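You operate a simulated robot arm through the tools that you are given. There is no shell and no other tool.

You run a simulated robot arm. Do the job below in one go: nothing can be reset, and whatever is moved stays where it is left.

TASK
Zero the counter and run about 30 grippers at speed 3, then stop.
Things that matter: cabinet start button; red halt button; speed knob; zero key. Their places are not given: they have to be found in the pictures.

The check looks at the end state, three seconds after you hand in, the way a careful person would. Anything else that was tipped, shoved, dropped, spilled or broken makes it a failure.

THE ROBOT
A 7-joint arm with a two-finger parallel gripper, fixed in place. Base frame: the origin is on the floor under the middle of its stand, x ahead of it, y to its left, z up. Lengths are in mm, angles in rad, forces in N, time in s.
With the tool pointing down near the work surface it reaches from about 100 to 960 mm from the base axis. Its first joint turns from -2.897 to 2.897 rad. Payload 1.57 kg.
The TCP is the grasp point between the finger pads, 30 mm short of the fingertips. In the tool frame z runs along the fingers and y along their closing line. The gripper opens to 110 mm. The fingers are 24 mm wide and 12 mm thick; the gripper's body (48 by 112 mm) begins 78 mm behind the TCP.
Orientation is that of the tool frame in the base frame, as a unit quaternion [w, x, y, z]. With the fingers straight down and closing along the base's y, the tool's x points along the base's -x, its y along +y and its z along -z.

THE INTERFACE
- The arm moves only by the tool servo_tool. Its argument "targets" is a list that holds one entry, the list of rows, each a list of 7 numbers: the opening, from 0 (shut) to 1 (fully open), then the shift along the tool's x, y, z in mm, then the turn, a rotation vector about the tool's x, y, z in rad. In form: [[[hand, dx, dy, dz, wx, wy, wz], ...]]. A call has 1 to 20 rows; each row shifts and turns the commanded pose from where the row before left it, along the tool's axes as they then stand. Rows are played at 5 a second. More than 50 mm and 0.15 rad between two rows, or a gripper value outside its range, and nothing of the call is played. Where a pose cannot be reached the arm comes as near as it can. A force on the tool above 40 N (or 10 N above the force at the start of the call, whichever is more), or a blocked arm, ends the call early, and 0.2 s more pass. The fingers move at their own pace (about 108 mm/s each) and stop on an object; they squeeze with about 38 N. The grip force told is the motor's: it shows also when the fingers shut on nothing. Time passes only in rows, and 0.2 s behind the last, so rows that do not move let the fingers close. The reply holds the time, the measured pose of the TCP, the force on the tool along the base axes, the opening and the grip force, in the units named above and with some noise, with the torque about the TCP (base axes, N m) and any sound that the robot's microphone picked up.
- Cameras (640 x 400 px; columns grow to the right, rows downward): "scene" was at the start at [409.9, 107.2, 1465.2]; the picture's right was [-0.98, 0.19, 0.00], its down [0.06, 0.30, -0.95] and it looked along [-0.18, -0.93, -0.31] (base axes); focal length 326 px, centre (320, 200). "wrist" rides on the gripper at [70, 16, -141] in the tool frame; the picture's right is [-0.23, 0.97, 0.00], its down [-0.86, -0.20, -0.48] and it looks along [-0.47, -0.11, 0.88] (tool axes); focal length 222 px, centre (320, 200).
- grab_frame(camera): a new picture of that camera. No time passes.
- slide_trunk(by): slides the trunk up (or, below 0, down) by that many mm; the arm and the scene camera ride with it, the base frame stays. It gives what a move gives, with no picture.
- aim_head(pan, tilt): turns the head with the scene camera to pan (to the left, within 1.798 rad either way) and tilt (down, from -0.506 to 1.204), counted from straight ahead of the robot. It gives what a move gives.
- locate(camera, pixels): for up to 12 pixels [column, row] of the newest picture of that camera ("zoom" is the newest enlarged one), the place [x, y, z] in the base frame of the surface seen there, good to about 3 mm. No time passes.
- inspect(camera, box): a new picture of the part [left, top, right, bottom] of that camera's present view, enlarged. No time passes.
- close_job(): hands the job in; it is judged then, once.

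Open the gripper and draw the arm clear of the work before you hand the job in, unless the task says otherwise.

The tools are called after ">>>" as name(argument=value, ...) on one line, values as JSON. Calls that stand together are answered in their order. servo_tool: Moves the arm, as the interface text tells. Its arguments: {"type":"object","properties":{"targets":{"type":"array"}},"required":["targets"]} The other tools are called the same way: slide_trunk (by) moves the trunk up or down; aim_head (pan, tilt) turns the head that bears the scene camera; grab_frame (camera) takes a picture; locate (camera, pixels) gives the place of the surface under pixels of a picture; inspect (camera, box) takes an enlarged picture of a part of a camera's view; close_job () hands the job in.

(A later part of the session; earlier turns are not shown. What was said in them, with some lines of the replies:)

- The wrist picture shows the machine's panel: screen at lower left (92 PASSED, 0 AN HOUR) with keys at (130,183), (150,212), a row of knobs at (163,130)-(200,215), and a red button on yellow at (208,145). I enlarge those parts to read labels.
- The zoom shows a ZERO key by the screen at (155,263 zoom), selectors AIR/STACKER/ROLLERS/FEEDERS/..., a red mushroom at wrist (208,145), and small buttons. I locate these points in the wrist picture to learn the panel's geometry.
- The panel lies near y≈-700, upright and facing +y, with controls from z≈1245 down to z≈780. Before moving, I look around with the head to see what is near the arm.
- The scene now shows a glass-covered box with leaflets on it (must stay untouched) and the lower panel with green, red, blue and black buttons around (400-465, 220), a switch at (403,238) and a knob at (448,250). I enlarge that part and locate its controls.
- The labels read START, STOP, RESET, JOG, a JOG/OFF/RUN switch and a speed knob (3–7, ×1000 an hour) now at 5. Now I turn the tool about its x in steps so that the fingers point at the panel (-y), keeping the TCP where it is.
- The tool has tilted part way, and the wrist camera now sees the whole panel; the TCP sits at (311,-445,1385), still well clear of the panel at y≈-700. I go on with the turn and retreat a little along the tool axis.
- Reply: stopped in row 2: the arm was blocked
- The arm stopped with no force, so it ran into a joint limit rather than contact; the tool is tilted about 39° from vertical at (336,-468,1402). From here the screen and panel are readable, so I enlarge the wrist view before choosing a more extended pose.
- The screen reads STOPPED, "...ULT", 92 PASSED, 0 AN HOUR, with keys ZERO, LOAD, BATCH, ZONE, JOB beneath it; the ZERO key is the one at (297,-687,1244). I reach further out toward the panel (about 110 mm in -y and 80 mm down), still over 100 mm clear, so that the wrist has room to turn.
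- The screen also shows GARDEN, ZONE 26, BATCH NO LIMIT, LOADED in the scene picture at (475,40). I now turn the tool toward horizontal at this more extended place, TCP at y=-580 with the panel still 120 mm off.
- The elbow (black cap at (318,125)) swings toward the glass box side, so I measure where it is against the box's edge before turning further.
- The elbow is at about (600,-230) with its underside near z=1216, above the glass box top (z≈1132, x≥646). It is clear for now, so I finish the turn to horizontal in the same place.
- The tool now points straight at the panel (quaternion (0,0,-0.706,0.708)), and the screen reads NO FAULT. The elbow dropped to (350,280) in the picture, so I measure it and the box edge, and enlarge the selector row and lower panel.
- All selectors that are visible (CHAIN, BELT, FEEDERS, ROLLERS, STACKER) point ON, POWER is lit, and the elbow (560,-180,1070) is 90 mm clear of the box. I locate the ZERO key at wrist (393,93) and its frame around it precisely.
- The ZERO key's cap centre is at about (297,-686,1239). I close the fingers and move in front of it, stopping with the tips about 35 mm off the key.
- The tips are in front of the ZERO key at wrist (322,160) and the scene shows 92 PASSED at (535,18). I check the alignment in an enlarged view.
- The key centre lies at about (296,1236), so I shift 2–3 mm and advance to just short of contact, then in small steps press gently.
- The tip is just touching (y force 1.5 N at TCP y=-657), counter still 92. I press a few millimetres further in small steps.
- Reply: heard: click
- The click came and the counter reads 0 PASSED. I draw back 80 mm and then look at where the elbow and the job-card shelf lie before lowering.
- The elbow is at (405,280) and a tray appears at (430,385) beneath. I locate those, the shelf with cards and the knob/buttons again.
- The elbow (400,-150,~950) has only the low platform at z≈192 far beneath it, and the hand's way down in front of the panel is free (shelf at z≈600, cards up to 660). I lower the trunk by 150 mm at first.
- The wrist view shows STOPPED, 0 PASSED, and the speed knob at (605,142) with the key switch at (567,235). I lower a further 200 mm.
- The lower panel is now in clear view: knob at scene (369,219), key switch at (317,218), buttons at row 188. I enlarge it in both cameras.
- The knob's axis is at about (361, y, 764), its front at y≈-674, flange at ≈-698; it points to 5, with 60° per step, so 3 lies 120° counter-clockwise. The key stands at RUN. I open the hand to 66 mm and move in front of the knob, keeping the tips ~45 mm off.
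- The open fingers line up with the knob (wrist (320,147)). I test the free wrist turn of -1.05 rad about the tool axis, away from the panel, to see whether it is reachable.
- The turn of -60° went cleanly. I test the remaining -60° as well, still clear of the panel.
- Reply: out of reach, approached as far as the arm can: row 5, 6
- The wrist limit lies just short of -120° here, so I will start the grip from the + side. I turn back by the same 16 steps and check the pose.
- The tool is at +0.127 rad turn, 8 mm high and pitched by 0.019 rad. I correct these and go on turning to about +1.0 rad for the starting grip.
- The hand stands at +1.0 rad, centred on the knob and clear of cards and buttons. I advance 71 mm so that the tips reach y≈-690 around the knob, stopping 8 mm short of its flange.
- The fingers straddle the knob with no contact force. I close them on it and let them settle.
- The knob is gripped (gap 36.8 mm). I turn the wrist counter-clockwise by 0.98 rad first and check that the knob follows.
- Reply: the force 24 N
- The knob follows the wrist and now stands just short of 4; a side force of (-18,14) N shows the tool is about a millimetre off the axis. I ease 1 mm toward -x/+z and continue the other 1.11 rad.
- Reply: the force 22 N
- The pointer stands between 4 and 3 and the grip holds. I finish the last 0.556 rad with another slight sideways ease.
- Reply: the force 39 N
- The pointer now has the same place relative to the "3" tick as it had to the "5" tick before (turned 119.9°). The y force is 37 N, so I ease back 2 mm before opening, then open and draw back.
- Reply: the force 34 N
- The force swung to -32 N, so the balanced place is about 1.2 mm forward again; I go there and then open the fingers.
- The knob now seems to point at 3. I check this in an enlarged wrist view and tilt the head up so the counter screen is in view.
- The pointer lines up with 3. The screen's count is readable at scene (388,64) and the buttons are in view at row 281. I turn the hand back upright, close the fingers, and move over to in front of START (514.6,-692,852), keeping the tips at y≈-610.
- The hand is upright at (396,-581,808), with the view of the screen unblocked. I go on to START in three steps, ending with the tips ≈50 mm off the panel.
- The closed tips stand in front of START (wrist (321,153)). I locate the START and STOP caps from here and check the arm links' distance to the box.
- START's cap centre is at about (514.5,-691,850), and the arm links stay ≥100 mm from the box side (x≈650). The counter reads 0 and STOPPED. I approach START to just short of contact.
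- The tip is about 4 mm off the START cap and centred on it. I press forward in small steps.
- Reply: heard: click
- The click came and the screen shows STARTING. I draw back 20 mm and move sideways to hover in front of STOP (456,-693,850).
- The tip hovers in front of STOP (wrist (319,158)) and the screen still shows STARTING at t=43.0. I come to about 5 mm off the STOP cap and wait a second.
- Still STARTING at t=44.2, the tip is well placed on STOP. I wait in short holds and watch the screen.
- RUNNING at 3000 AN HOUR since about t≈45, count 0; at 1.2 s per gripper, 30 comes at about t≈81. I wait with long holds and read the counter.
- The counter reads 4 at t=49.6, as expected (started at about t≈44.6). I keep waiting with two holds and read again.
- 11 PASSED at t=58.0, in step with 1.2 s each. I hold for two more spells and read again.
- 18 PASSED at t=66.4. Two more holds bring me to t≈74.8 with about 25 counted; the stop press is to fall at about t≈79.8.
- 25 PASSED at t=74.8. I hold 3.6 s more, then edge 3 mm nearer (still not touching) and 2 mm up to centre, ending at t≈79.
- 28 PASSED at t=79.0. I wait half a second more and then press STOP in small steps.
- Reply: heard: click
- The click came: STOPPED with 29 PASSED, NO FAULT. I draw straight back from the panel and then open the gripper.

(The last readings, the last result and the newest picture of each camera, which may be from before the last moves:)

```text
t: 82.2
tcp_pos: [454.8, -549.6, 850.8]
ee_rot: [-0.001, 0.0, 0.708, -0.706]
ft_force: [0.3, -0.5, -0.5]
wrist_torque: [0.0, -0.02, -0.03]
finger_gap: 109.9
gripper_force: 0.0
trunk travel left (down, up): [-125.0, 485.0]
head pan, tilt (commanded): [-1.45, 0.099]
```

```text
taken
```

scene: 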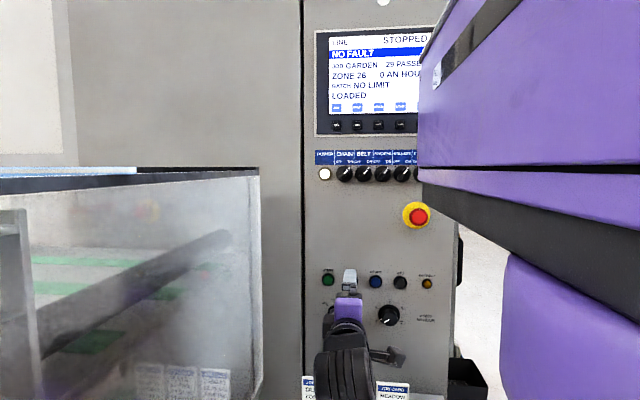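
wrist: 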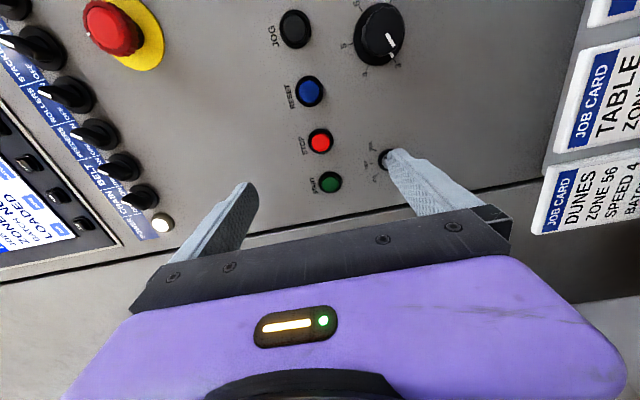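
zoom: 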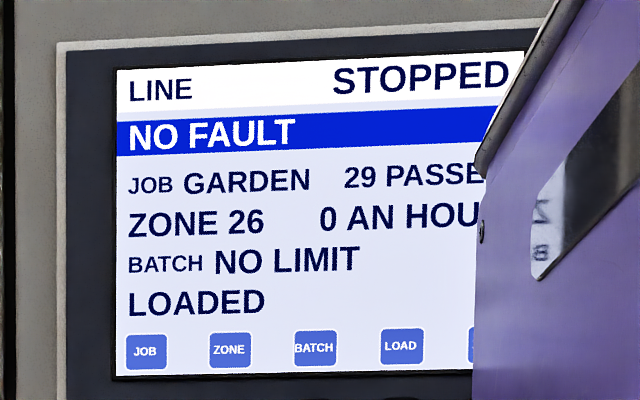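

The screen stays at STOPPED, 29 PASSED, and the gripper is open about 120 mm off the panel. I draw back another 40 mm and check the glass box and job cards with the head.

>>> servo_tool(targets=[[[1, 10, 0, -20, 0, 0, 0], [1, 10, 0, -20, 0, 0, 0], [1, 0, 0, 0, 0, 0, 0]]])

>>> aim_head(pan=-1.1, tilt=0.35)

>>> grab_frame(camera="scene")

>>> grab_frame(camera="wrist")

```text
t: 83.0
tcp_pos: [434.1, -510.2, 851.2]
ee_rot: [-0.001, 0.0, 0.707, -0.707]
ft_force: [0.1, -0.5, 0.4]
wrist_torque: [-0.01, -0.04, 0.01]
finger_gap: 110.0
gripper_force: 0.0
trunk travel left (down, up): [-125.0, 485.0]
head pan, tilt (commanded): [-1.45, 0.099]
```

```text
t: 83.9
tcp_pos: [433.9, -510.7, 852.2]
ee_rot: [-0.001, -0.001, 0.707, -0.707]
ft_force: [0.8, -0.9, -0.3]
wrist_torque: [-0.01, -0.01, 0.0]
finger_gap: 109.9
gripper_force: 0.2
trunk travel left (down, up): [-125.0, 485.0]
head pan, tilt (commanded): [-1.1, 0.351]
```

```text
taken
```

scene: 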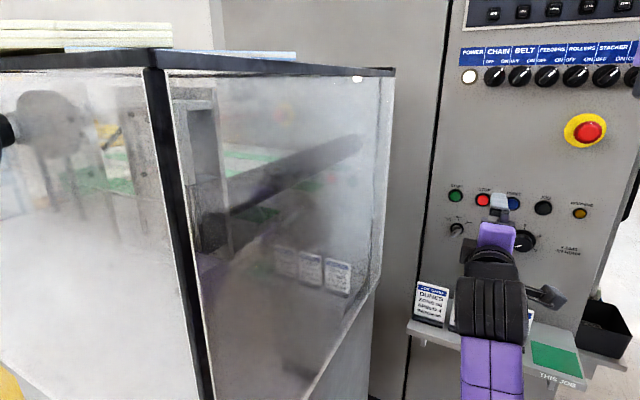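

```text
taken
```

wrist: 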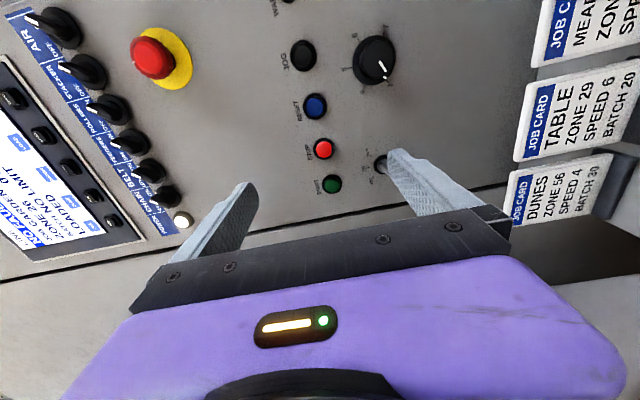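

The leaflets on the glass box and all three job cards are in place, the selectors and mushroom button are untouched, the knob stands at 3, the line is stopped at 29 PASSED, and the hand is open and clear. I hand the job in.

>>> close_job()

```text
The job is handed in.
```

I zeroed the counter, ran the line at speed 3 (3000 an hour), and pressed STOP. The screen read STOPPED, 29 PASSED and NO FAULT, so the run came out one gripper short of 30.

The speed knob was at 5 and is now at 3. In the last pictures, the leaflets on the glass box, the job cards, the selector switches and the red mushroom button all looked untouched. The gripper is open and about 160 mm clear of the panel, and the job is handed in.
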